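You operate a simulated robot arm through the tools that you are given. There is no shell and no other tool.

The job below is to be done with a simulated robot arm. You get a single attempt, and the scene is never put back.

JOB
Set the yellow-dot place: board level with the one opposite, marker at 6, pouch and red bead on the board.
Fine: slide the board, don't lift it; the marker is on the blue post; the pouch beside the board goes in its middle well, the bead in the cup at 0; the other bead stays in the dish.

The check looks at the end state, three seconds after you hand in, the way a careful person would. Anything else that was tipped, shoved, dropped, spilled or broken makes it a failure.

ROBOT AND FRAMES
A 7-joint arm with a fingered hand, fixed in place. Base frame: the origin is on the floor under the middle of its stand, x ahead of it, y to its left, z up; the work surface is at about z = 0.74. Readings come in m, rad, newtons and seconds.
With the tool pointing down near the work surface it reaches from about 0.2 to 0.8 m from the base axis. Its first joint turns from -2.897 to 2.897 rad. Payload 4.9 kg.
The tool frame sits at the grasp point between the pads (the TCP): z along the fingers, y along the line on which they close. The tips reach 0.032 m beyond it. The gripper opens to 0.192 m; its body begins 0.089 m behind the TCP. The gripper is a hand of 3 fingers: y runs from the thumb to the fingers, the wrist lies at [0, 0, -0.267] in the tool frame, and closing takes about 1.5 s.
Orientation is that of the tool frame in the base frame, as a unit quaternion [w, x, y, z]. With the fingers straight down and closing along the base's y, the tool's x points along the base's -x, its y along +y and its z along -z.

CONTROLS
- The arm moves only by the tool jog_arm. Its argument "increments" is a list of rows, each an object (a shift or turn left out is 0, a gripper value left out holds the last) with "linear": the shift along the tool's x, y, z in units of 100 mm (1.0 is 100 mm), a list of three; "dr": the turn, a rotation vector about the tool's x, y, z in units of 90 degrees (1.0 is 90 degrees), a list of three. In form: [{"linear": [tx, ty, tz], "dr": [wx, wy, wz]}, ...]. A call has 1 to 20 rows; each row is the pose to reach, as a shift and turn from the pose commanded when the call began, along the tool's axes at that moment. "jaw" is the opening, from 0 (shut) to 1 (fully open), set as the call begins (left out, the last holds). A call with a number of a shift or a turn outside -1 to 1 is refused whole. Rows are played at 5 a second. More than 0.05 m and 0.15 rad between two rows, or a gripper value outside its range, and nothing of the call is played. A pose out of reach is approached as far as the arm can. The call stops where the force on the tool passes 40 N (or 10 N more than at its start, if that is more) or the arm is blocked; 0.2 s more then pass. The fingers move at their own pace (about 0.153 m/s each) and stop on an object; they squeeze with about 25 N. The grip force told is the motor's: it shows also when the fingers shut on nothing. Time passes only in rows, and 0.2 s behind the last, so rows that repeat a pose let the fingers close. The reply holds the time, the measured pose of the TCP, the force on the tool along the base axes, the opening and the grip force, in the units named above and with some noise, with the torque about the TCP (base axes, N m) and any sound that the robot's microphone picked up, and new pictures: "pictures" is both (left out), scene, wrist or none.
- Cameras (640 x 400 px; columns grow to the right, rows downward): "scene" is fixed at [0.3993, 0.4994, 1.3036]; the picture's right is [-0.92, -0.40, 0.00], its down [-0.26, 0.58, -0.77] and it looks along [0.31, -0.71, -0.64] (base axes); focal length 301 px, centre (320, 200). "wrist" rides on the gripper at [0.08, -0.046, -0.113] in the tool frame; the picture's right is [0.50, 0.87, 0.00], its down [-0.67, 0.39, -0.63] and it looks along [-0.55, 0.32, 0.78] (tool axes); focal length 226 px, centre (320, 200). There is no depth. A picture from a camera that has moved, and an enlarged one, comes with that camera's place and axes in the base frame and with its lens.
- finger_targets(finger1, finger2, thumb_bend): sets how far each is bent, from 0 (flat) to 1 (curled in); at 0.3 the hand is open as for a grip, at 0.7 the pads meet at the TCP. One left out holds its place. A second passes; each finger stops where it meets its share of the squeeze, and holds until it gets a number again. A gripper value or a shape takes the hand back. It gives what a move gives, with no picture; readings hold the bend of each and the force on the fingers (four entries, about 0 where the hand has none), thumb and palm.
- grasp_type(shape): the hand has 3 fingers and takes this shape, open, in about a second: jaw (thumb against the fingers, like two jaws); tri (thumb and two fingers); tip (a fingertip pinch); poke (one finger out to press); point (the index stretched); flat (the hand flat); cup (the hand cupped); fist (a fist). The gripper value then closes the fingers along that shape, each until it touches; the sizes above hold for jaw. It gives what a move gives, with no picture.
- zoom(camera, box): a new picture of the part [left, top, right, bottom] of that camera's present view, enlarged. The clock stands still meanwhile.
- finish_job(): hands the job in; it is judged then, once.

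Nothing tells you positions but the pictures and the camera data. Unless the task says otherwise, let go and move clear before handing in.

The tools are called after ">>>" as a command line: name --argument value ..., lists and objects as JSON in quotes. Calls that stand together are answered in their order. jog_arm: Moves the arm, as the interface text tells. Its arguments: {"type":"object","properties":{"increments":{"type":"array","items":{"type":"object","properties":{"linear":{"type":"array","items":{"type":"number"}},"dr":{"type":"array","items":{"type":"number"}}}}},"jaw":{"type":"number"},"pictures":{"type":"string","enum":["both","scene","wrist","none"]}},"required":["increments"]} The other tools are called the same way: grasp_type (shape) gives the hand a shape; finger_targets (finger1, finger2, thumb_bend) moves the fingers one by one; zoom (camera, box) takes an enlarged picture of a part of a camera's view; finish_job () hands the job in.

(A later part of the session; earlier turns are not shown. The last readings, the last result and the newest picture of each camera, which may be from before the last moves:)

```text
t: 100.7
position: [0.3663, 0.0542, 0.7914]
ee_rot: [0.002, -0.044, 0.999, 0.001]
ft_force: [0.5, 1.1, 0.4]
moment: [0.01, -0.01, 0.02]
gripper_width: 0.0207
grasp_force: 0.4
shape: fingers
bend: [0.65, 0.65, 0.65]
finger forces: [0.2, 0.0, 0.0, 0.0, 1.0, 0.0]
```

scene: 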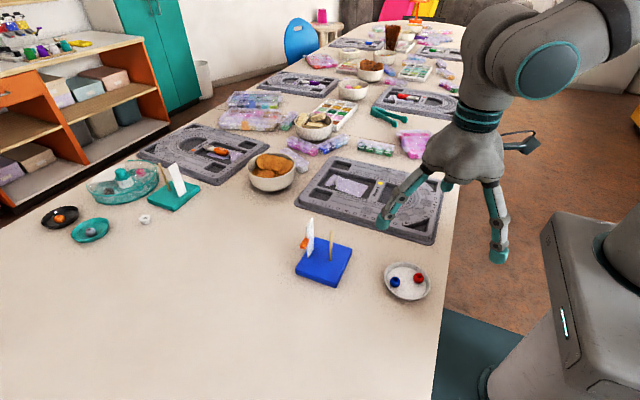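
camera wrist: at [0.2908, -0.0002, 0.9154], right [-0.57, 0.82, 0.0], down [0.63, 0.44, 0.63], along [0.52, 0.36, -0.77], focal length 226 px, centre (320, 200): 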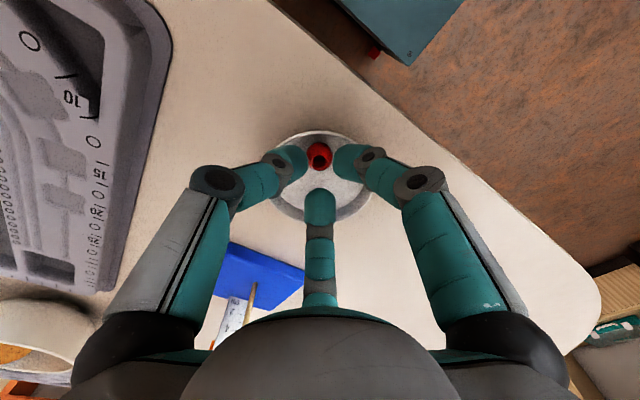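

The thumb is just making light contact (1 N). I'll start closing the three fingers gently from here.

>>> finger_targets --finger1 0.67 --finger2 0.67 --thumb_bend 0.67

>>> zoom --camera "wrist" --box '[230, 90, 410, 230]'

>>> zoom --camera "scene" --box '[375, 255, 440, 305]'

```text
t: 101.7
position: [0.3657, 0.0528, 0.7914]
ee_rot: [0.002, -0.044, 0.999, 0.001]
ft_force: [0.5, -0.4, -0.1]
moment: [-0.02, 0.01, 0.0]
gripper_width: 0.0162
grasp_force: 0.6
shape: fingers
bend: [0.66, 0.67, 0.67]
finger forces: [0.6, 0.0, 0.1, 0.0, 0.6, 0.1]
```

```text
2.86 times, centred on (320, 160) of wrist
camera zoom: at [0.291, 0.0, 0.9034], right [-0.57, 0.82, 0.0], down [0.63, 0.44, 0.63], along [0.52, 0.36, -0.77], focal length 646 px, centre (320, 314)
```

zoom: 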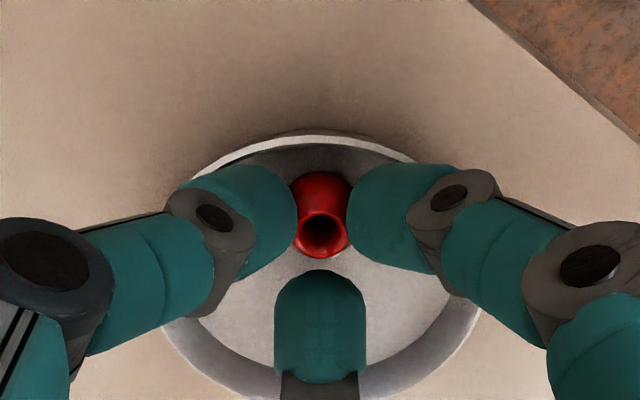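

```text
8.00 times, centred on (408, 280) of scene
camera zoom: at [0.3993, 0.4994, 1.3036], right [-0.92, -0.4, 0.0], down [-0.26, 0.58, -0.77], along [0.31, -0.71, -0.64], focal length 2405 px, centre (-380, -440)
```

zoom: 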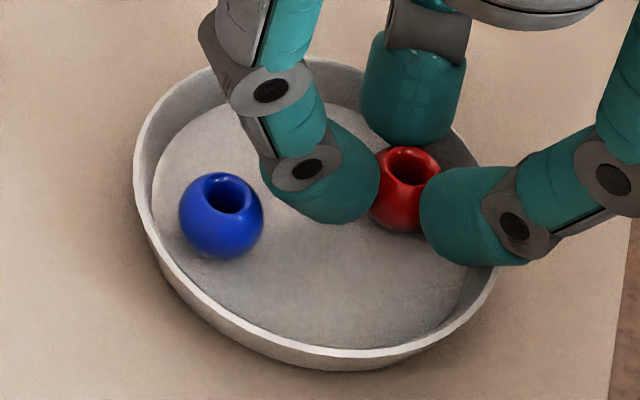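

Thumb and finger 1 touch the bead lightly; finger 2 has yet to reach it. I'll keep closing gently.

>>> finger_targets --finger1 0.685 --finger2 0.69 --thumb_bend 0.685

>>> zoom --camera "wrist" --box '[230, 90, 410, 230]'

>>> zoom --camera "scene" --box '[375, 255, 440, 305]'

```text
t: 102.7
position: [0.3664, 0.0526, 0.7921]
ee_rot: [0.002, -0.044, 0.999, 0.001]
ft_force: [-0.7, 0.1, -0.7]
moment: [0.03, -0.03, -0.02]
gripper_width: 0.014
grasp_force: 1.2
shape: fingers
bend: [0.67, 0.69, 0.67]
finger forces: [1.2, 0.4, 0.1, 0.0, 1.2, 0.1]
```

```text
2.86 times, centred on (320, 160) of wrist
camera zoom: at [0.291, 0.0, 0.9034], right [-0.57, 0.82, 0.0], down [0.63, 0.44, 0.63], along [0.52, 0.36, -0.77], focal length 646 px, centre (320, 314)
```

zoom: 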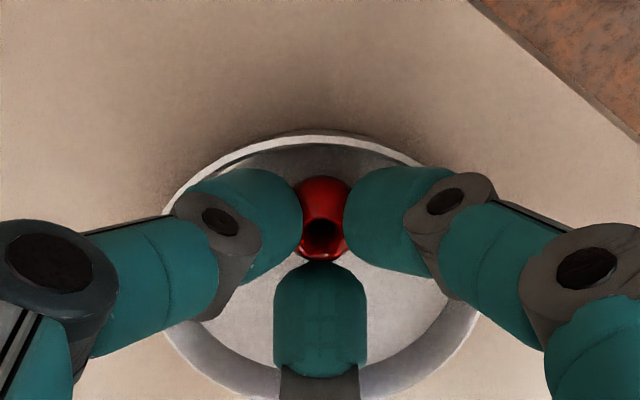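

```text
8.00 times, centred on (408, 280) of scene
camera zoom: at [0.3993, 0.4994, 1.3036], right [-0.92, -0.4, 0.0], down [-0.26, 0.58, -0.77], along [0.31, -0.71, -0.64], focal length 2405 px, centre (-380, -440)
```

zoom: 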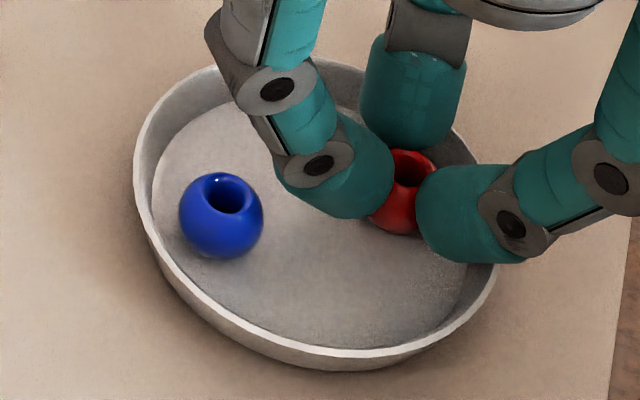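

All three fingers now touch the bead lightly and evenly. I'll tighten the grip moderately.

>>> finger_targets --finger1 0.71 --finger2 0.72 --thumb_bend 0.71

>>> zoom --camera "wrist" --box '[230, 90, 410, 230]'

>>> zoom --camera "scene" --box '[375, 255, 440, 305]'

```text
t: 103.7
position: [0.3665, 0.0522, 0.7914]
ee_rot: [0.002, -0.044, 0.999, 0.001]
ft_force: [-0.3, 0.0, 0.1]
moment: [-0.02, 0.0, -0.02]
gripper_width: 0.0119
grasp_force: 5.2
shape: fingers
bend: [0.67, 0.71, 0.68]
finger forces: [3.8, 2.7, 0.0, 0.2, 4.0, 0.1]
```

```text
2.86 times, centred on (320, 160) of wrist
camera zoom: at [0.291, 0.0, 0.9034], right [-0.57, 0.82, 0.0], down [0.63, 0.44, 0.63], along [0.52, 0.36, -0.77], focal length 646 px, centre (320, 314)
```

zoom: 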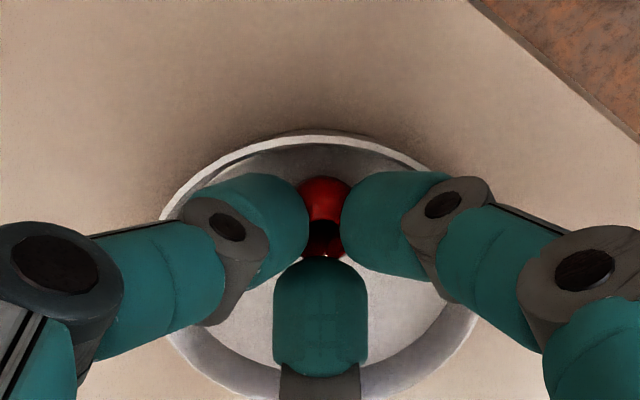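

```text
8.00 times, centred on (408, 280) of scene
camera zoom: at [0.3993, 0.4994, 1.3036], right [-0.92, -0.4, 0.0], down [-0.26, 0.58, -0.77], along [0.31, -0.71, -0.64], focal length 2405 px, centre (-380, -440)
```

zoom: 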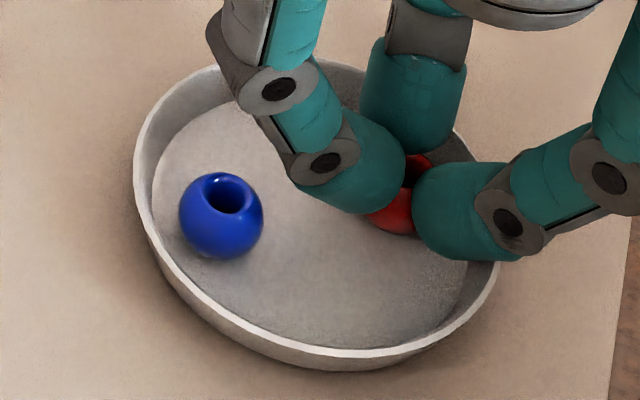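

The grip sits rather high on the bead because of the dish wall. While it's caged, I'll drag the bead 5 mm toward the dish centre to gain room for a lower grip.

>>> jog_arm --increments '[{"linear": [-0.015, 0.009, 0]}, {"linear": [-0.03, 0.018, 0]}, {"linear": [-0.043, 0.0255, 0]}, {"linear": [-0.043, 0.0255, 0]}]' --pictures "none"

>>> zoom --camera "scene" --box '[375, 255, 440, 305]'

>>> zoom --camera "wrist" --box '[230, 90, 410, 230]'

```text
t: 104.7
position: [0.3696, 0.056, 0.7913]
ee_rot: [0.002, -0.043, 0.999, 0.001]
ft_force: [-1.2, -1.4, 2.8]
moment: [-0.03, 0.02, 0.0]
gripper_width: 0.0113
grasp_force: 5.8
shape: fingers
bend: [0.67, 0.71, 0.69]
finger forces: [5.0, 2.6, 0.0, 0.0, 5.5, 0.0]
```

```text
8.00 times, centred on (408, 280) of scene
camera zoom: at [0.3993, 0.4994, 1.3036], right [-0.92, -0.4, 0.0], down [-0.26, 0.58, -0.77], along [0.31, -0.71, -0.64], focal length 2405 px, centre (-380, -440)
```

zoom: 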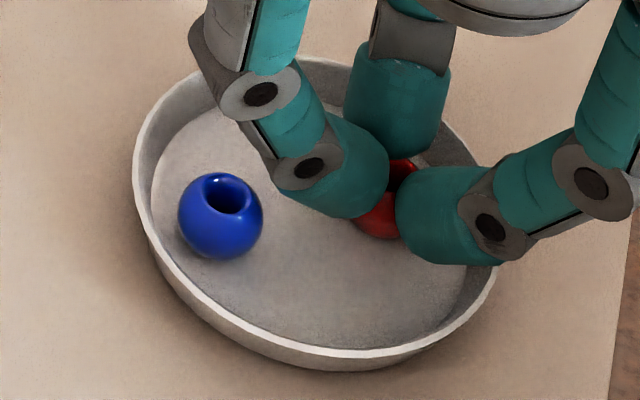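

```text
2.86 times, centred on (320, 160) of wrist
camera zoom: at [0.2947, 0.003, 0.9032], right [-0.57, 0.82, 0.0], down [0.63, 0.44, 0.63], along [0.52, 0.36, -0.77], focal length 646 px, centre (320, 314)
```

zoom: 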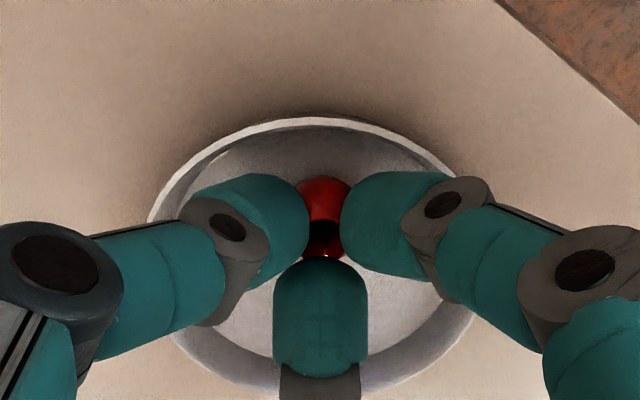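

The bead moved with the hand and the dish stayed put. I'll loosen slightly, and look at where the bead is relative to the fingers for a lower grip.

>>> finger_targets --finger1 0.645 --finger2 0.655 --thumb_bend 0.645

>>> zoom --camera "scene" --box '[375, 255, 440, 305]'

>>> zoom --camera "wrist" --box '[230, 90, 410, 230]'

```text
t: 105.7
position: [0.3708, 0.0561, 0.7906]
ee_rot: [0.002, -0.044, 0.999, 0.001]
ft_force: [-0.2, -0.8, 0.2]
moment: [-0.01, -0.02, -0.03]
gripper_width: 0.0249
grasp_force: 0.0
shape: fingers
bend: [0.64, 0.65, 0.64]
finger forces: [0.0, 0.0, 0.0, 0.0, 0.0, 0.0]
```

```text
8.00 times, centred on (408, 280) of scene
camera zoom: at [0.3993, 0.4994, 1.3036], right [-0.92, -0.4, 0.0], down [-0.26, 0.58, -0.77], along [0.31, -0.71, -0.64], focal length 2405 px, centre (-380, -440)
```

zoom: 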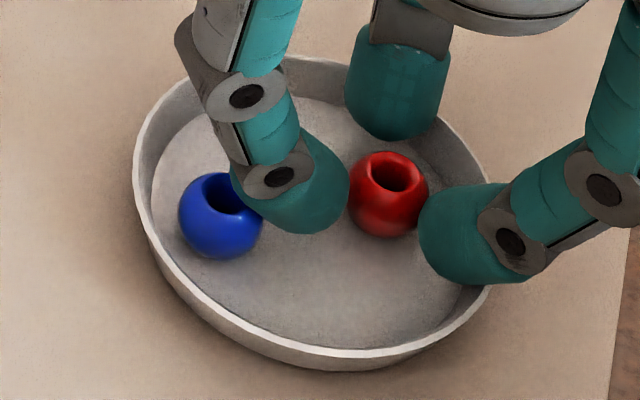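

```text
2.86 times, centred on (320, 160) of wrist
camera zoom: at [0.2947, 0.003, 0.9032], right [-0.57, 0.82, 0.0], down [0.63, 0.44, 0.63], along [0.52, 0.36, -0.77], focal length 646 px, centre (320, 314)
```

zoom: 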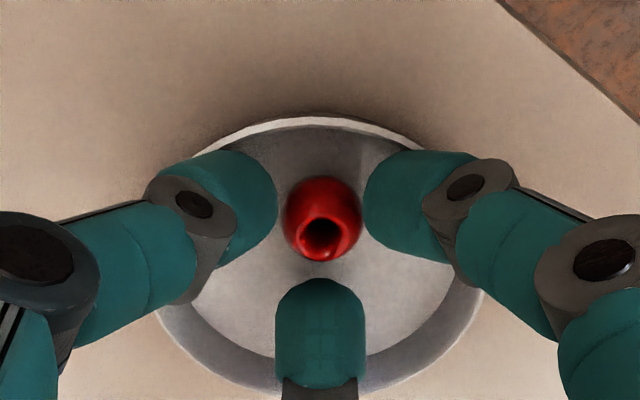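

The bead is now nicely centred among the fingers. Finger 2 is close to the blue bead, so I'll close finger 2 a bit first, then lower 3.5 mm.

>>> finger_targets --finger2 0.678

>>> jog_arm --increments '[{"linear": [0, 0, 0.01]}, {"linear": [0, 0, 0.02]}, {"linear": [0, 0, 0.02]}]' --pictures "none"

>>> jog_arm --increments '[{"linear": [0, 0, 0.01]}, {"linear": [0, 0, 0.015]}, {"linear": [0, 0, 0.015]}]' --pictures "none"

>>> zoom --camera "scene" --box '[375, 255, 440, 305]'

>>> zoom --camera "wrist" --box '[230, 90, 410, 230]'

```text
t: 106.7
position: [0.3707, 0.0554, 0.7921]
ee_rot: [0.002, -0.044, 0.999, 0.001]
ft_force: [-0.5, -1.0, -0.3]
moment: [0.01, 0.01, -0.02]
gripper_width: 0.0251
grasp_force: 0.0
shape: fingers
bend: [0.64, 0.67, 0.64]
finger forces: [0.1, 0.0, 0.0, 0.0, 0.0, 0.1]
```

```text
t: 107.5
position: [0.3714, 0.0561, 0.7889]
ee_rot: [0.001, -0.043, 0.999, 0.0]
ft_force: [-0.1, 1.0, 0.3]
moment: [-0.01, -0.05, 0.01]
gripper_width: 0.0245
grasp_force: 0.4
shape: fingers
bend: [0.64, 0.67, 0.64]
finger forces: [0.0, 0.1, 0.0, 0.0, 1.0, 0.0]
```

```text
t: 108.3
position: [0.3718, 0.056, 0.788]
ee_rot: [0.001, -0.043, 0.999, 0.001]
ft_force: [0.4, 0.5, 0.3]
moment: [-0.01, 0.0, 0.0]
gripper_width: 0.0246
grasp_force: 0.6
shape: fingers
bend: [0.64, 0.67, 0.64]
finger forces: [0.0, 0.0, 0.0, 0.1, 0.7, 0.0]
```

```text
8.00 times, centred on (408, 280) of scene
camera zoom: at [0.3993, 0.4994, 1.3036], right [-0.92, -0.4, 0.0], down [-0.26, 0.58, -0.77], along [0.31, -0.71, -0.64], focal length 2405 px, centre (-380, -440)
```

zoom: 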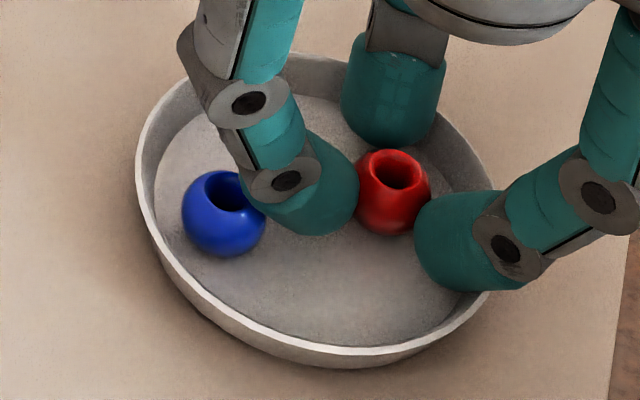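

```text
2.86 times, centred on (320, 160) of wrist
camera zoom: at [0.2952, 0.0029, 0.8998], right [-0.57, 0.82, 0.0], down [0.63, 0.44, 0.63], along [0.52, 0.36, -0.77], focal length 646 px, centre (320, 314)
```

zoom: 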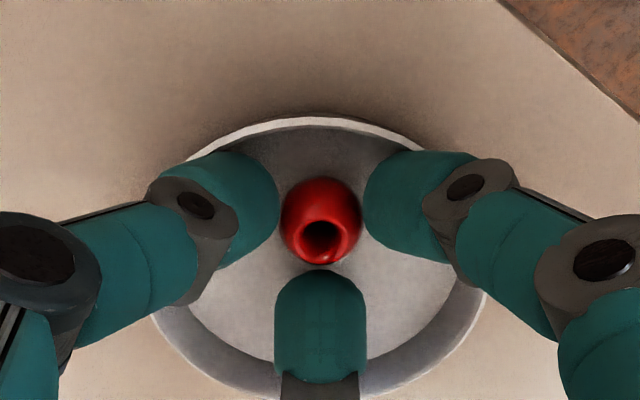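

The thumb is just brushing the rim and nudged the dish by a millimetre or two. I'll relieve that right away by closing thumb and finger 1 onto the bead.

>>> finger_targets --finger1 0.668 --finger2 0.685 --thumb_bend 0.668

>>> zoom --camera "scene" --box '[375, 255, 440, 305]'

>>> zoom --camera "wrist" --box '[230, 90, 410, 230]'

```text
t: 109.3
position: [0.3707, 0.0561, 0.7879]
ee_rot: [0.002, -0.043, 0.999, 0.001]
ft_force: [0.7, 0.4, 0.2]
moment: [0.0, -0.01, 0.02]
gripper_width: 0.0202
grasp_force: 1.0
shape: fingers
bend: [0.65, 0.68, 0.66]
finger forces: [0.7, 0.2, 0.1, 0.1, 0.8, 0.0]
```

```text
8.00 times, centred on (408, 280) of scene
camera zoom: at [0.3993, 0.4994, 1.3036], right [-0.92, -0.4, 0.0], down [-0.26, 0.58, -0.77], along [0.31, -0.71, -0.64], focal length 2405 px, centre (-380, -440)
```

zoom: 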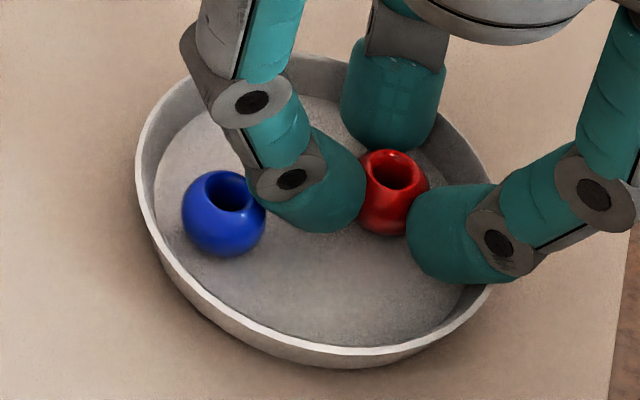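

```text
2.86 times, centred on (320, 160) of wrist
camera zoom: at [0.2952, 0.0029, 0.8999], right [-0.57, 0.82, 0.0], down [0.63, 0.44, 0.63], along [0.52, 0.36, -0.77], focal length 646 px, centre (320, 314)
```

zoom: 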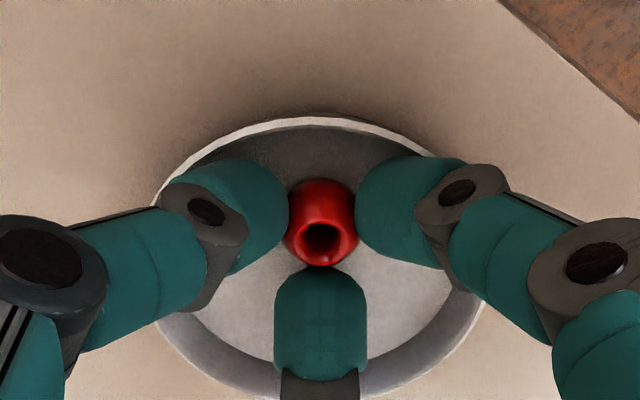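

All three fingers touch the bead again, lower this time. I'll squeeze more firmly now.

>>> finger_targets --finger1 0.7 --finger2 0.72 --thumb_bend 0.7

>>> zoom --camera "scene" --box '[375, 255, 440, 305]'

>>> zoom --camera "wrist" --box '[230, 90, 410, 230]'

```text
t: 110.3
position: [0.3702, 0.0561, 0.7886]
ee_rot: [0.002, -0.043, 0.999, 0.001]
ft_force: [0.6, -0.3, 0.3]
moment: [0.01, 0.02, 0.01]
gripper_width: 0.0175
grasp_force: 7.3
shape: fingers
bend: [0.66, 0.68, 0.67]
finger forces: [4.8, 3.9, 0.0, 0.0, 5.4, 0.1]
```

```text
8.00 times, centred on (408, 280) of scene
camera zoom: at [0.3993, 0.4994, 1.3036], right [-0.92, -0.4, 0.0], down [-0.26, 0.58, -0.77], along [0.31, -0.71, -0.64], focal length 2405 px, centre (-380, -440)
```

zoom: 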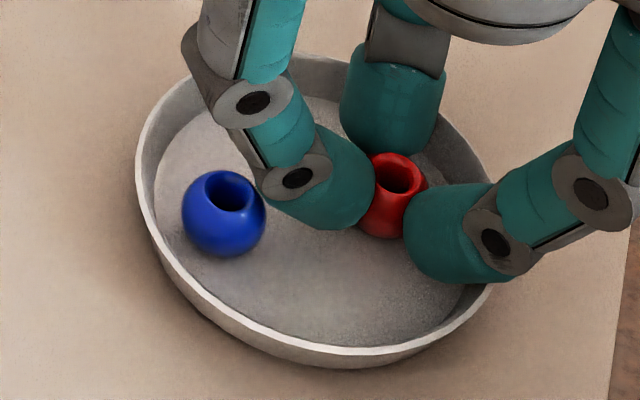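

```text
2.86 times, centred on (320, 160) of wrist
camera zoom: at [0.2952, 0.0029, 0.8999], right [-0.57, 0.82, 0.0], down [0.63, 0.44, 0.63], along [0.52, 0.36, -0.77], focal length 646 px, centre (320, 314)
```

zoom: 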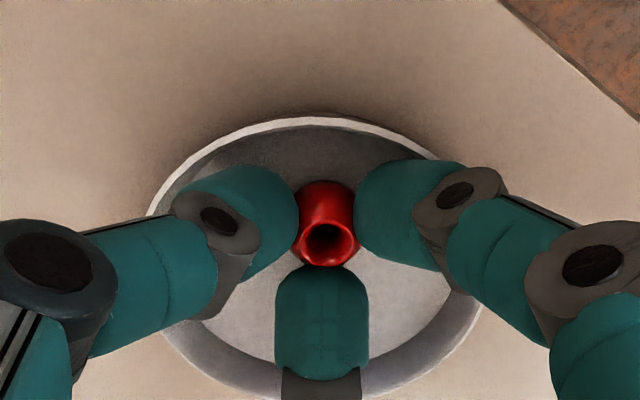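

Good: fingers stopped firmly on the bead at about 5 N each without creeping. I'll add a bit more squeeze and lift a few millimetres to test.

>>> finger_targets --finger1 0.72 --finger2 0.74 --thumb_bend 0.72

>>> jog_arm --increments '[{"linear": [0, 0, -0.03]}, {"linear": [0, 0, -0.06]}, {"linear": [0, 0, -0.09]}, {"linear": [0, 0, -0.12]}, {"linear": [0, 0, -0.12]}]' --pictures "none"

>>> zoom --camera "scene" --box '[375, 255, 440, 305]'

>>> zoom --camera "wrist" --box '[230, 90, 410, 230]'

```text
t: 111.3
position: [0.3704, 0.056, 0.7877]
ee_rot: [0.001, -0.043, 0.999, 0.0]
ft_force: [0.1, 0.2, 0.0]
moment: [0.0, -0.03, 0.0]
gripper_width: 0.0165
grasp_force: 10.9
shape: fingers
bend: [0.66, 0.72, 0.68]
finger forces: [7.3, 5.7, 0.1, 0.0, 7.8, 0.0]
```

```text
t: 112.5
position: [0.3707, 0.0553, 0.7992]
ee_rot: [0.002, -0.043, 0.999, 0.001]
ft_force: [0.8, -0.2, 0.2]
moment: [0.01, 0.0, 0.02]
gripper_width: 0.0165
grasp_force: 10.0
shape: fingers
bend: [0.66, 0.72, 0.68]
finger forces: [7.1, 5.8, 0.1, 0.0, 7.7, 0.0]
```

```text
8.00 times, centred on (408, 280) of scene
camera zoom: at [0.3993, 0.4994, 1.3036], right [-0.92, -0.4, 0.0], down [-0.26, 0.58, -0.77], along [0.31, -0.71, -0.64], focal length 2405 px, centre (-380, -440)
```

zoom: 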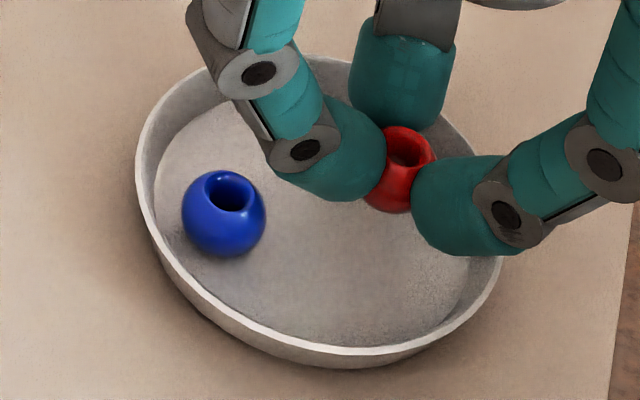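

```text
2.86 times, centred on (320, 160) of wrist
camera zoom: at [0.2952, 0.0026, 0.9113], right [-0.57, 0.82, 0.0], down [0.63, 0.44, 0.63], along [0.52, 0.36, -0.77], focal length 646 px, centre (320, 314)
```

zoom: 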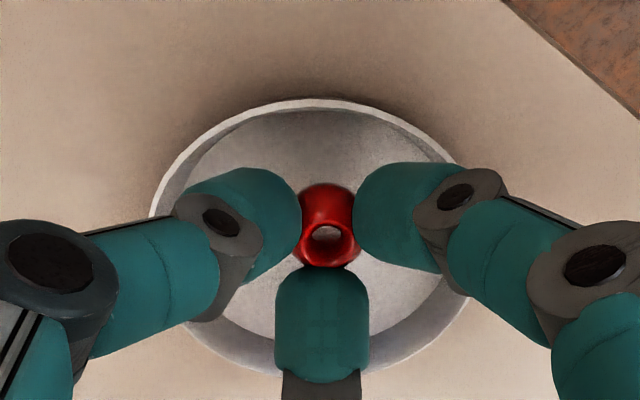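

The red bead is lifted; I can see the dish through its hole. I'll raise it about 5 cm and carry it slowly toward the board's 0 cup.

>>> jog_arm --increments '[{"linear": [0, 0, -0.1]}, {"linear": [0, 0, -0.25]}, {"linear": [0, 0, -0.4]}, {"linear": [0, 0, -0.55]}, {"linear": [0, 0, -0.55]}]' --pictures "none"

>>> zoom --camera "wrist" --box '[230, 90, 410, 230]'

>>> jog_arm --increments '[{"linear": [0.005, -0.2, 0]}, {"linear": [0.01, -0.45, 0]}, {"linear": [0.015, -0.7, 0]}, {"linear": [0.02, -0.95, 0]}]' --pictures "none"

>>> zoom --camera "wrist" --box '[230, 90, 410, 230]'

>>> zoom --camera "scene" --box '[375, 255, 440, 305]'

```text
t: 113.7
position: [0.3696, 0.0558, 0.8549]
ee_rot: [0.001, -0.044, 0.999, 0.001]
ft_force: [0.4, 0.2, -0.1]
moment: [-0.02, 0.0, -0.01]
gripper_width: 0.0166
grasp_force: 10.2
shape: fingers
bend: [0.66, 0.72, 0.68]
finger forces: [7.1, 5.8, 0.0, 0.1, 7.5, 0.0]
```

```text
2.86 times, centred on (320, 160) of wrist
camera zoom: at [0.2947, 0.0026, 0.966], right [-0.57, 0.82, 0.0], down [0.63, 0.44, 0.63], along [0.52, 0.36, -0.77], focal length 646 px, centre (320, 314)
```

zoom: 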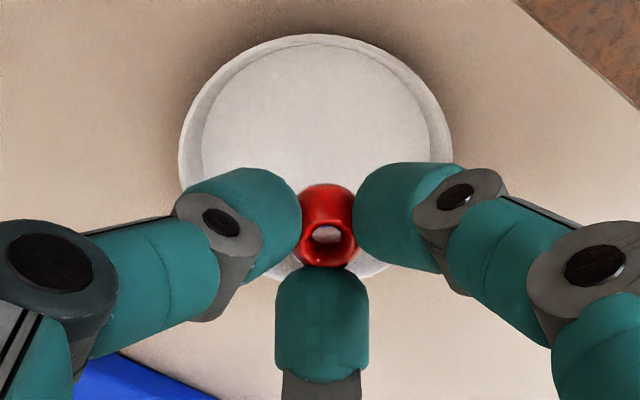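

```text
t: 114.7
position: [0.3772, -0.0388, 0.8543]
ee_rot: [0.002, -0.044, 0.999, 0.001]
ft_force: [-0.2, -0.1, -0.6]
moment: [0.0, -0.01, 0.02]
gripper_width: 0.0165
grasp_force: 11.1
shape: fingers
bend: [0.66, 0.72, 0.68]
finger forces: [6.9, 5.8, 0.0, 0.0, 7.5, 0.1]
```

```text
2.86 times, centred on (320, 160) of wrist
camera zoom: at [0.3009, -0.0928, 0.966], right [-0.57, 0.82, 0.0], down [0.63, 0.44, 0.63], along [0.52, 0.36, -0.77], focal length 646 px, centre (320, 314)
```

zoom: 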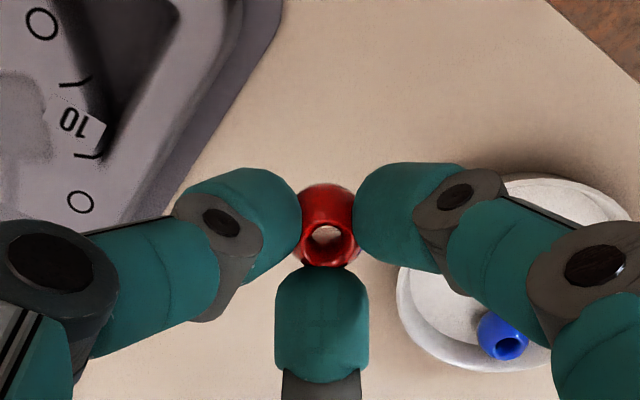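

```text
8.00 times, centred on (408, 280) of scene
camera zoom: at [0.3993, 0.4994, 1.3036], right [-0.92, -0.4, 0.0], down [-0.26, 0.58, -0.77], along [0.31, -0.71, -0.64], focal length 2405 px, centre (-380, -440)
```

zoom: 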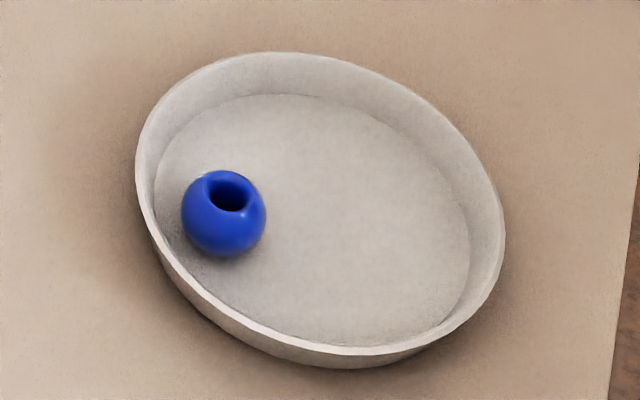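

The dish barely moved (under a millimetre) with the blue bead in it, and the red bead is firmly held. I'll carry on to above the 0 cup.

>>> jog_arm --increments '[{"linear": [0.004, -0.25, 0]}, {"linear": [0.008, -0.5, 0]}, {"linear": [0.013, -0.75, 0]}, {"linear": [0.017, -0.95, 0]}]' --pictures "none"

>>> jog_arm --increments '[{"linear": [0.005, -0.25, 0]}, {"linear": [0.01, -0.5, 0]}, {"linear": [0.016, -0.75, 0]}, {"linear": [0.016, -0.817, 0]}, {"linear": [0.016, -0.817, 0]}]' --pictures "both"

>>> zoom --camera "wrist" --box '[210, 40, 430, 230]'

>>> zoom --camera "scene" --box '[375, 140, 465, 230]'

```text
t: 115.7
position: [0.382, -0.1313, 0.8544]
ee_rot: [0.001, -0.044, 0.999, 0.001]
ft_force: [-0.2, -0.1, -0.3]
moment: [0.05, 0.0, 0.02]
gripper_width: 0.0166
grasp_force: 10.5
shape: fingers
bend: [0.66, 0.72, 0.68]
finger forces: [6.9, 5.9, 0.0, 0.1, 7.4, 0.1]
```

```text
t: 116.9
position: [0.3868, -0.2148, 0.8555]
ee_rot: [0.002, -0.043, 0.999, 0.001]
ft_force: [-0.7, 0.0, -0.4]
moment: [0.01, 0.0, -0.02]
gripper_width: 0.0167
grasp_force: 9.8
shape: fingers
bend: [0.66, 0.72, 0.68]
finger forces: [6.8, 5.8, 0.0, 0.1, 7.3, 0.0]
camera wrist: at [0.3122, -0.2689, 0.9665], right [-0.57, 0.82, 0.0], down [0.63, 0.44, 0.63], along [0.52, 0.36, -0.77], focal length 226 px, centre (320, 200)
```

scene: 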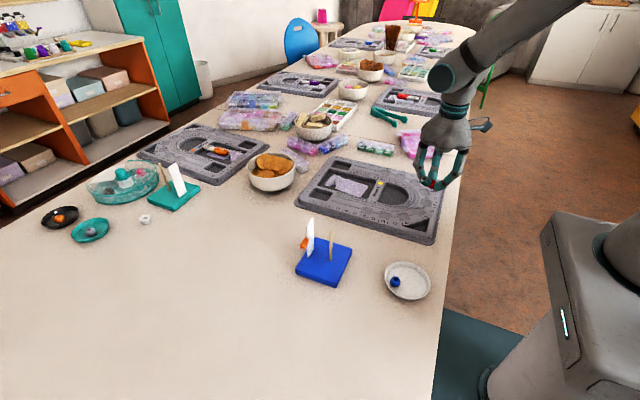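
wrist: 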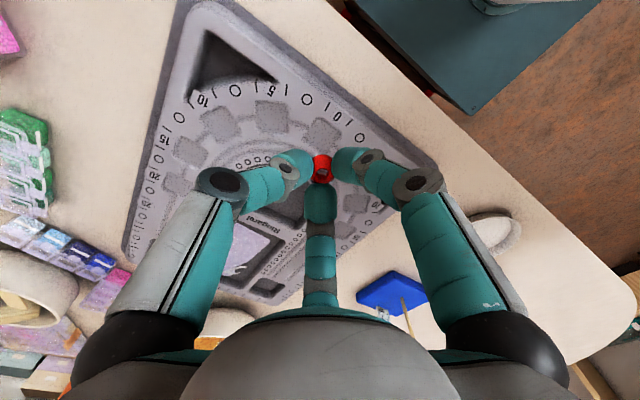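

```text
2.11 times, centred on (320, 135) of wrist
camera zoom: at [0.3122, -0.2689, 0.9665], right [-0.57, 0.82, 0.0], down [0.63, 0.44, 0.63], along [0.52, 0.36, -0.77], focal length 476 px, centre (320, 337)
```

zoom: 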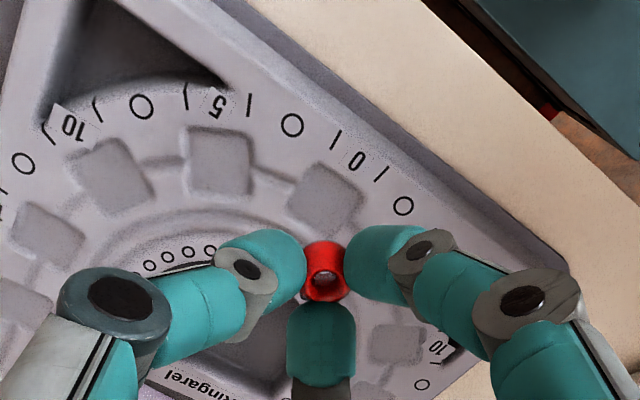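

```text
4.44 times, centred on (420, 185) of scene
camera zoom: at [0.3993, 0.4994, 1.3036], right [-0.92, -0.4, 0.0], down [-0.26, 0.58, -0.77], along [0.31, -0.71, -0.64], focal length 1336 px, centre (-124, 267)
```

zoom: 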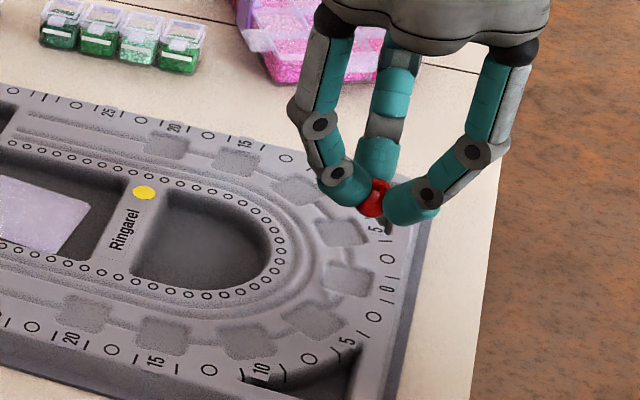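

The 0 cup lies just about 3 mm to +y of the bead. I'll shift by that and lower to about 1 cm above the cup.

>>> jog_arm --increments '[{"linear": [-0.008, 0.03, 0]}, {"linear": [-0.008, 0.03, 0.15]}, {"linear": [-0.008, 0.03, 0.3]}, {"linear": [-0.008, 0.03, 0.45]}, {"linear": [-0.008, 0.03, 0.45]}]' --pictures "none"

>>> zoom --camera "wrist" --box '[230, 60, 410, 230]'

>>> zoom --camera "scene" --box '[385, 170, 455, 230]'

```text
t: 118.1
position: [0.3884, -0.2126, 0.8103]
ee_rot: [0.001, -0.044, 0.999, 0.002]
ft_force: [0.4, -0.2, 1.3]
moment: [0.0, -0.02, 0.03]
gripper_width: 0.0161
grasp_force: 9.9
shape: fingers
bend: [0.66, 0.72, 0.68]
finger forces: [6.8, 5.8, 0.0, 0.1, 7.1, 0.0]
```

```text
2.35 times, centred on (320, 145) of wrist
camera zoom: at [0.3138, -0.2655, 0.9216], right [-0.57, 0.82, 0.0], down [0.63, 0.44, 0.63], along [0.52, 0.36, -0.77], focal length 532 px, centre (320, 329)
```

zoom: 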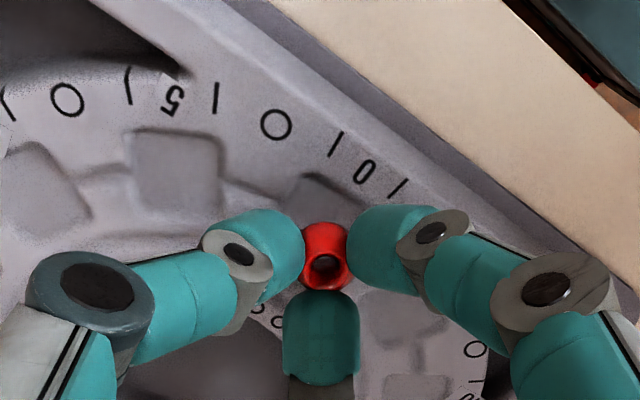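

```text
6.67 times, centred on (420, 200) of scene
camera zoom: at [0.3993, 0.4994, 1.3036], right [-0.92, -0.4, 0.0], down [-0.26, 0.58, -0.77], along [0.31, -0.71, -0.64], focal length 2004 px, centre (-347, 200)
```

zoom: 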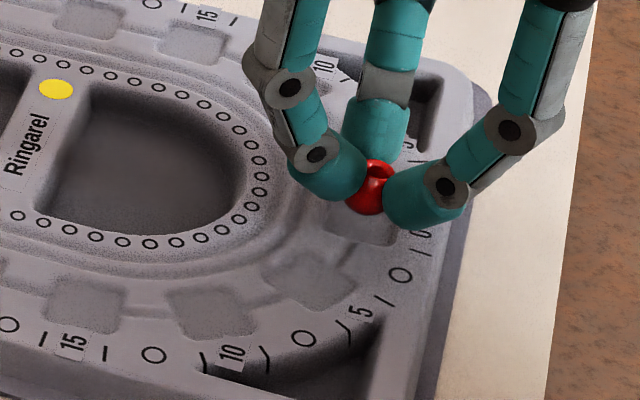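

Both cameras agree the bead is within about 1–2 mm of the cup's centre. I'll lower the remaining centimetre gently and feel for contact.

>>> jog_arm --increments '[{"linear": [0, -0.01, 0.03]}, {"linear": [0, -0.01, 0.06]}, {"linear": [0, -0.01, 0.08]}, {"linear": [0, -0.01, 0.08]}]' --pictures "none"

>>> jog_arm --increments '[{"linear": [0, 0, 0.01]}, {"linear": [0, 0, 0.02]}, {"linear": [0, 0, 0.02]}]' --pictures "none"

>>> zoom --camera "scene" --box '[395, 180, 445, 225]'

```text
t: 119.1
position: [0.3894, -0.2138, 0.8016]
ee_rot: [0.002, -0.043, 0.999, 0.001]
ft_force: [0.2, -1.0, -0.9]
moment: [-0.03, 0.01, 0.0]
gripper_width: 0.0163
grasp_force: 10.2
shape: fingers
bend: [0.66, 0.72, 0.68]
finger forces: [6.7, 5.8, 0.0, 0.0, 7.2, 0.0]
```

```text
t: 119.9
position: [0.3894, -0.2121, 0.7997]
ee_rot: [0.002, -0.043, 0.999, 0.001]
ft_force: [0.1, 0.3, -0.1]
moment: [0.0, 0.0, -0.02]
gripper_width: 0.0163
grasp_force: 10.2
shape: fingers
bend: [0.66, 0.72, 0.68]
finger forces: [6.8, 5.8, 0.0, 0.0, 7.2, 0.0]
```

```text
8.89 times, centred on (420, 202) of scene
camera zoom: at [0.3993, 0.4994, 1.3036], right [-0.92, -0.4, 0.0], down [-0.26, 0.58, -0.77], along [0.31, -0.71, -0.64], focal length 2672 px, centre (-569, 178)
```

zoom: 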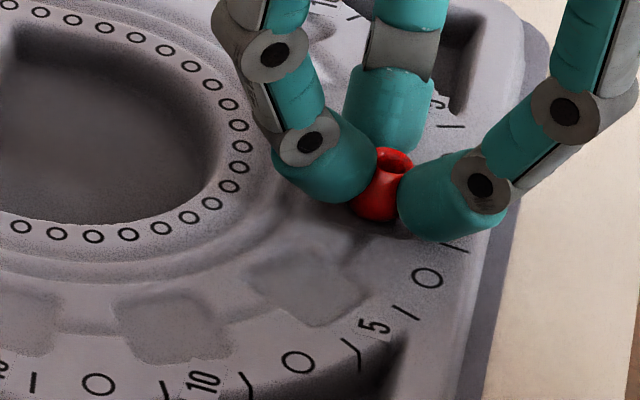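

>>> jog_arm --increments '[{"linear": [0, 0, 0.01]}, {"linear": [0, 0, 0.02]}, {"linear": [0, 0, 0.02]}]' --pictures "none"

>>> jog_arm --increments '[{"linear": [0, 0, 0.01]}, {"linear": [0, 0, 0.015]}, {"linear": [0, 0, 0.015]}]' --pictures "none"

>>> zoom --camera "scene" --box '[395, 180, 445, 225]'

>>> zoom --camera "wrist" --box '[230, 60, 410, 230]'

```text
t: 120.7
position: [0.3897, -0.2133, 0.799]
ee_rot: [0.002, -0.044, 0.999, 0.0]
ft_force: [0.1, 0.9, 8.3]
moment: [0.03, 0.1, -0.03]
gripper_width: 0.0165
grasp_force: 14.1
shape: fingers
bend: [0.66, 0.72, 0.68]
finger forces: [11.1, 7.3, 0.1, 0.1, 9.8, 0.0]
```

```text
t: 121.5
position: [0.3916, -0.2139, 0.7978]
ee_rot: [0.003, -0.043, 0.999, 0.001]
ft_force: [2.0, 1.5, 20.6]
moment: [0.04, 0.05, 0.03]
gripper_width: 0.0166
grasp_force: 20.0
shape: fingers
bend: [0.65, 0.72, 0.68]
finger forces: [13.9, 11.6, 0.0, 0.0, 14.2, 0.0]
```

```text
8.89 times, centred on (420, 202) of scene
camera zoom: at [0.3993, 0.4994, 1.3036], right [-0.92, -0.4, 0.0], down [-0.26, 0.58, -0.77], along [0.31, -0.71, -0.64], focal length 2672 px, centre (-569, 178)
```

zoom: 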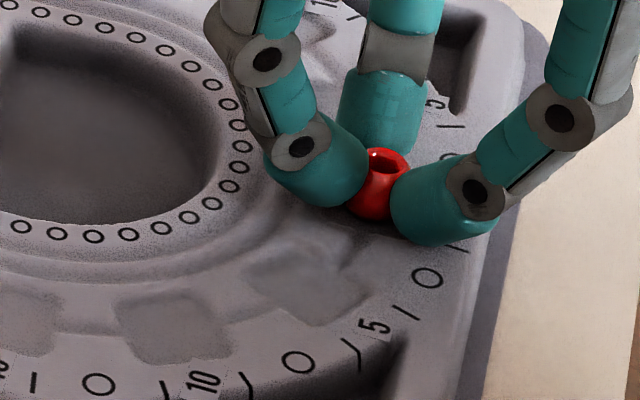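

```text
2.35 times, centred on (320, 145) of wrist
camera zoom: at [0.3144, -0.2668, 0.9089], right [-0.57, 0.82, 0.0], down [0.63, 0.44, 0.64], along [0.52, 0.36, -0.77], focal length 532 px, centre (320, 329)
```

zoom: 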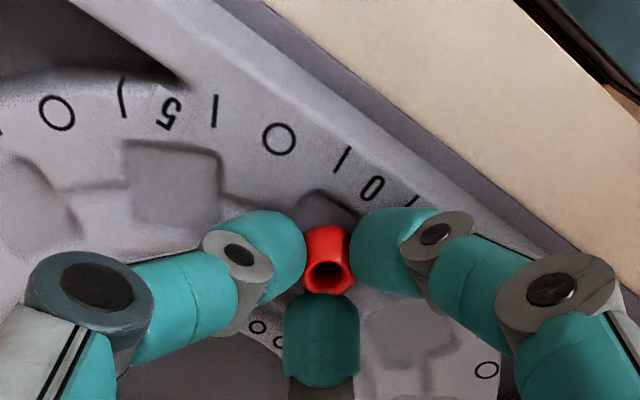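

The bead is pressing on the cup floor (about 20 N), so I'll ease up slightly, trim 1.5 mm toward the cup centre, and settle it with light contact.

>>> jog_arm --increments '[{"linear": [0, 0, -0.02]}, {"linear": [0.008, 0, -0.025]}, {"linear": [0.015, 0.0, -0.025]}, {"linear": [0.015, 0.0, -0.025]}]' --pictures "none"

>>> jog_arm --increments '[{"linear": [0, 0, 0.005]}, {"linear": [0, 0, 0.01]}, {"linear": [0, 0, 0.01]}]' --pictures "none"

```text
t: 122.5
position: [0.3877, -0.2136, 0.7983]
ee_rot: [0.002, -0.043, 0.999, 0.001]
ft_force: [3.3, 0.6, 6.4]
moment: [0.02, -0.05, 0.0]
gripper_width: 0.0163
grasp_force: 12.9
shape: fingers
bend: [0.65, 0.72, 0.68]
finger forces: [8.8, 8.6, 0.0, 0.1, 9.8, 0.1]
```

```text
t: 123.3
position: [0.3871, -0.2136, 0.7973]
ee_rot: [0.002, -0.043, 0.999, 0.001]
ft_force: [0.4, 1.3, 15.3]
moment: [0.06, 0.1, -0.01]
gripper_width: 0.0164
grasp_force: 17.5
shape: fingers
bend: [0.65, 0.72, 0.68]
finger forces: [13.1, 10.0, 0.0, 0.0, 12.1, 0.0]
```

>>> jog_arm --increments '[{"linear": [0, 0, -0.01]}, {"linear": [0, 0, -0.012]}]' --pictures "none"

>>> finger_targets --finger1 0.67 --finger2 0.715 --thumb_bend 0.69

>>> finger_targets --finger1 0.645 --finger2 0.68 --thumb_bend 0.66

>>> zoom --camera "wrist" --box '[230, 60, 410, 230]'

>>> zoom --camera "scene" --box '[395, 180, 445, 225]'

```text
t: 123.9
position: [0.3874, -0.2126, 0.797]
ee_rot: [0.002, -0.044, 0.999, 0.001]
ft_force: [0.4, -1.3, 7.2]
moment: [-0.03, -0.01, 0.0]
gripper_width: 0.0168
grasp_force: 14.2
shape: fingers
bend: [0.65, 0.72, 0.68]
finger forces: [9.7, 7.8, 0.0, 0.0, 11.1, 0.1]
```

```text
t: 124.9
position: [0.388, -0.2126, 0.7984]
ee_rot: [0.002, -0.044, 0.999, 0.001]
ft_force: [2.5, 1.1, 11.8]
moment: [0.08, -0.02, -0.03]
gripper_width: 0.0176
grasp_force: 8.9
shape: fingers
bend: [0.65, 0.68, 0.68]
finger forces: [4.8, 7.7, 0.0, 0.0, 5.3, 0.0]
```

```text
t: 125.9
position: [0.3887, -0.2135, 0.7984]
ee_rot: [0.002, -0.043, 0.999, 0.001]
ft_force: [3.3, 1.4, 7.3]
moment: [0.1, -0.11, -0.01]
gripper_width: 0.0214
grasp_force: 3.1
shape: fingers
bend: [0.64, 0.68, 0.66]
finger forces: [0.1, 6.1, 0.1, 0.0, 0.3, 0.0]
```

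```text
2.35 times, centred on (320, 145) of wrist
camera zoom: at [0.3125, -0.2662, 0.91], right [-0.57, 0.82, 0.0], down [0.63, 0.44, 0.63], along [0.52, 0.36, -0.77], focal length 532 px, centre (320, 329)
```

zoom: 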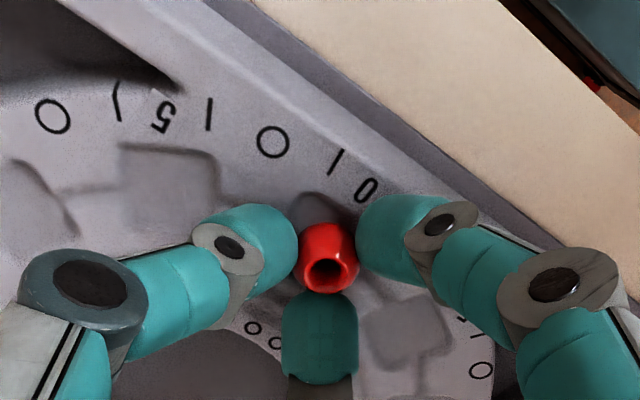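

```text
8.89 times, centred on (420, 202) of scene
camera zoom: at [0.3993, 0.4994, 1.3036], right [-0.92, -0.4, 0.0], down [-0.26, 0.58, -0.77], along [0.31, -0.71, -0.64], focal length 2672 px, centre (-569, 178)
```

zoom: 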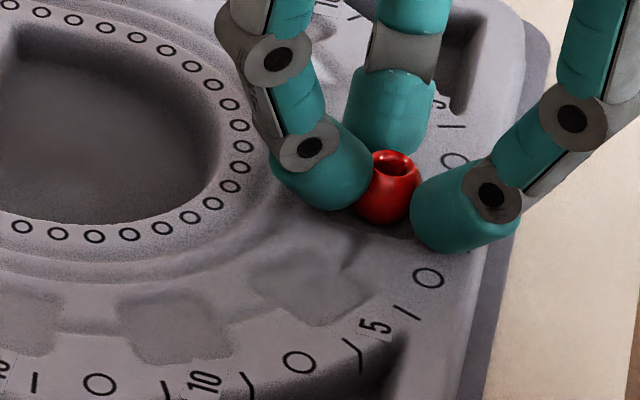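

Thumb and finger 1 have let go; finger 2's tip is touching the board. I'll raise 2 mm, then open all three a bit more before lifting away.

>>> jog_arm --increments '[{"linear": [0, 0, -0.01]}, {"linear": [0, 0, -0.02]}, {"linear": [0, 0, -0.025]}]' --pictures "none"

>>> finger_targets --finger1 0.63 --finger2 0.65 --thumb_bend 0.64

>>> zoom --camera "wrist" --box '[230, 60, 410, 230]'

>>> zoom --camera "scene" --box '[395, 180, 445, 225]'

```text
t: 126.7
position: [0.3869, -0.2124, 0.8012]
ee_rot: [0.002, -0.043, 0.999, 0.001]
ft_force: [1.5, -0.2, 0.3]
moment: [-0.02, -0.01, -0.02]
gripper_width: 0.0213
grasp_force: 0.0
shape: fingers
bend: [0.64, 0.68, 0.66]
finger forces: [0.2, 0.3, 0.0, 0.0, 0.0, 0.0]
```

```text
t: 127.7
position: [0.3875, -0.2121, 0.8015]
ee_rot: [0.002, -0.044, 0.999, 0.001]
ft_force: [0.6, -0.4, 0.0]
moment: [-0.03, 0.0, -0.03]
gripper_width: 0.027
grasp_force: 0.1
shape: fingers
bend: [0.63, 0.65, 0.64]
finger forces: [0.0, 0.0, 0.0, 0.0, 0.0, 0.0]
```

```text
2.35 times, centred on (320, 145) of wrist
camera zoom: at [0.3126, -0.2661, 0.9133], right [-0.57, 0.82, 0.0], down [0.63, 0.44, 0.63], along [0.52, 0.36, -0.77], focal length 532 px, centre (320, 329)
```

zoom: 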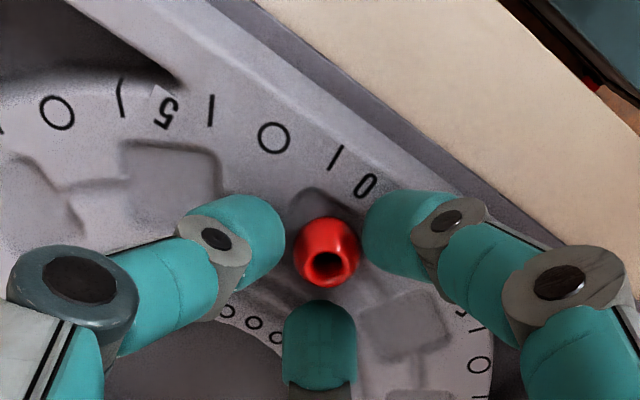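

```text
8.89 times, centred on (420, 202) of scene
camera zoom: at [0.3993, 0.4994, 1.3036], right [-0.92, -0.4, 0.0], down [-0.26, 0.58, -0.77], along [0.31, -0.71, -0.64], focal length 2672 px, centre (-569, 178)
```

zoom: 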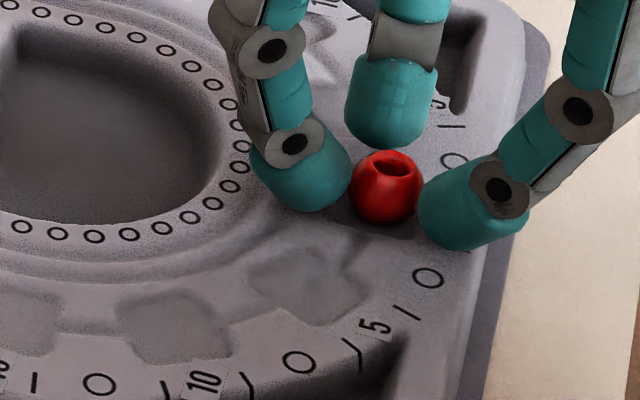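

The bead stands free and upright in the 0 cup. I'll lift the hand straight up, slowly at first.

>>> jog_arm --increments '[{"linear": [0, 0, -0.05]}, {"linear": [0, 0, -0.12]}, {"linear": [0, 0, -0.25]}, {"linear": [0, 0, -0.5]}, {"linear": [0, 0, -0.9]}]' --pictures "both"

>>> zoom --camera "scene" --box '[380, 170, 460, 220]'

>>> zoom --camera "wrist" --box '[230, 40, 410, 210]'

```text
t: 128.9
position: [0.3856, -0.2144, 0.8914]
ee_rot: [0.002, -0.045, 0.999, 0.001]
ft_force: [0.0, 0.0, -0.1]
moment: [-0.03, -0.06, 0.01]
gripper_width: 0.0273
grasp_force: 0.1
shape: fingers
bend: [0.63, 0.65, 0.64]
finger forces: [0.1, 0.0, 0.0, 0.0, 0.1, 0.0]
camera wrist: at [0.3104, -0.2675, 1.0027], right [-0.57, 0.82, 0.0], down [0.63, 0.44, 0.63], along [0.52, 0.36, -0.77], focal length 226 px, centre (320, 200)
```

scene: 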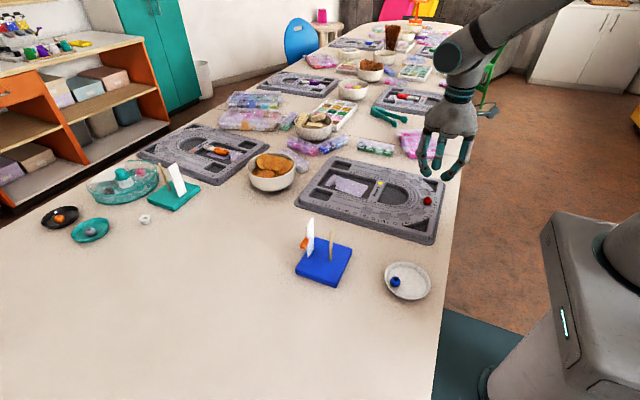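
wrist: 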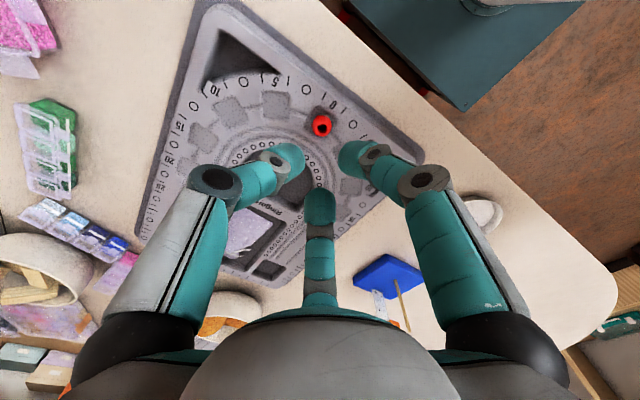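

```text
8.00 times, centred on (420, 195) of scene
camera zoom: at [0.3993, 0.4994, 1.3036], right [-0.92, -0.4, 0.0], down [-0.26, 0.58, -0.77], along [0.31, -0.71, -0.64], focal length 2405 px, centre (-480, 240)
```

zoom: 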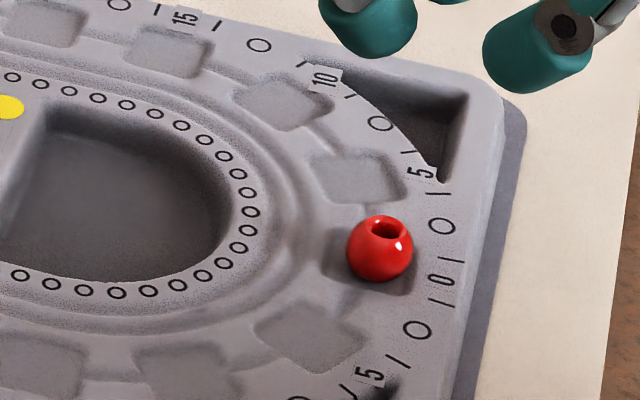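

```text
2.35 times, centred on (320, 125) of wrist
camera zoom: at [0.3104, -0.2675, 1.0027], right [-0.57, 0.82, 0.0], down [0.63, 0.44, 0.63], along [0.52, 0.36, -0.77], focal length 532 px, centre (320, 376)
```

zoom: 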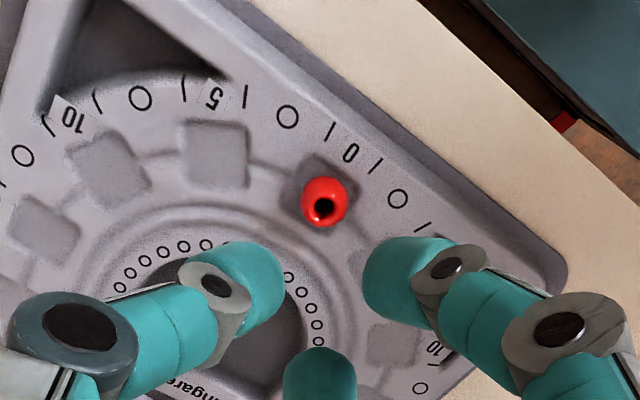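

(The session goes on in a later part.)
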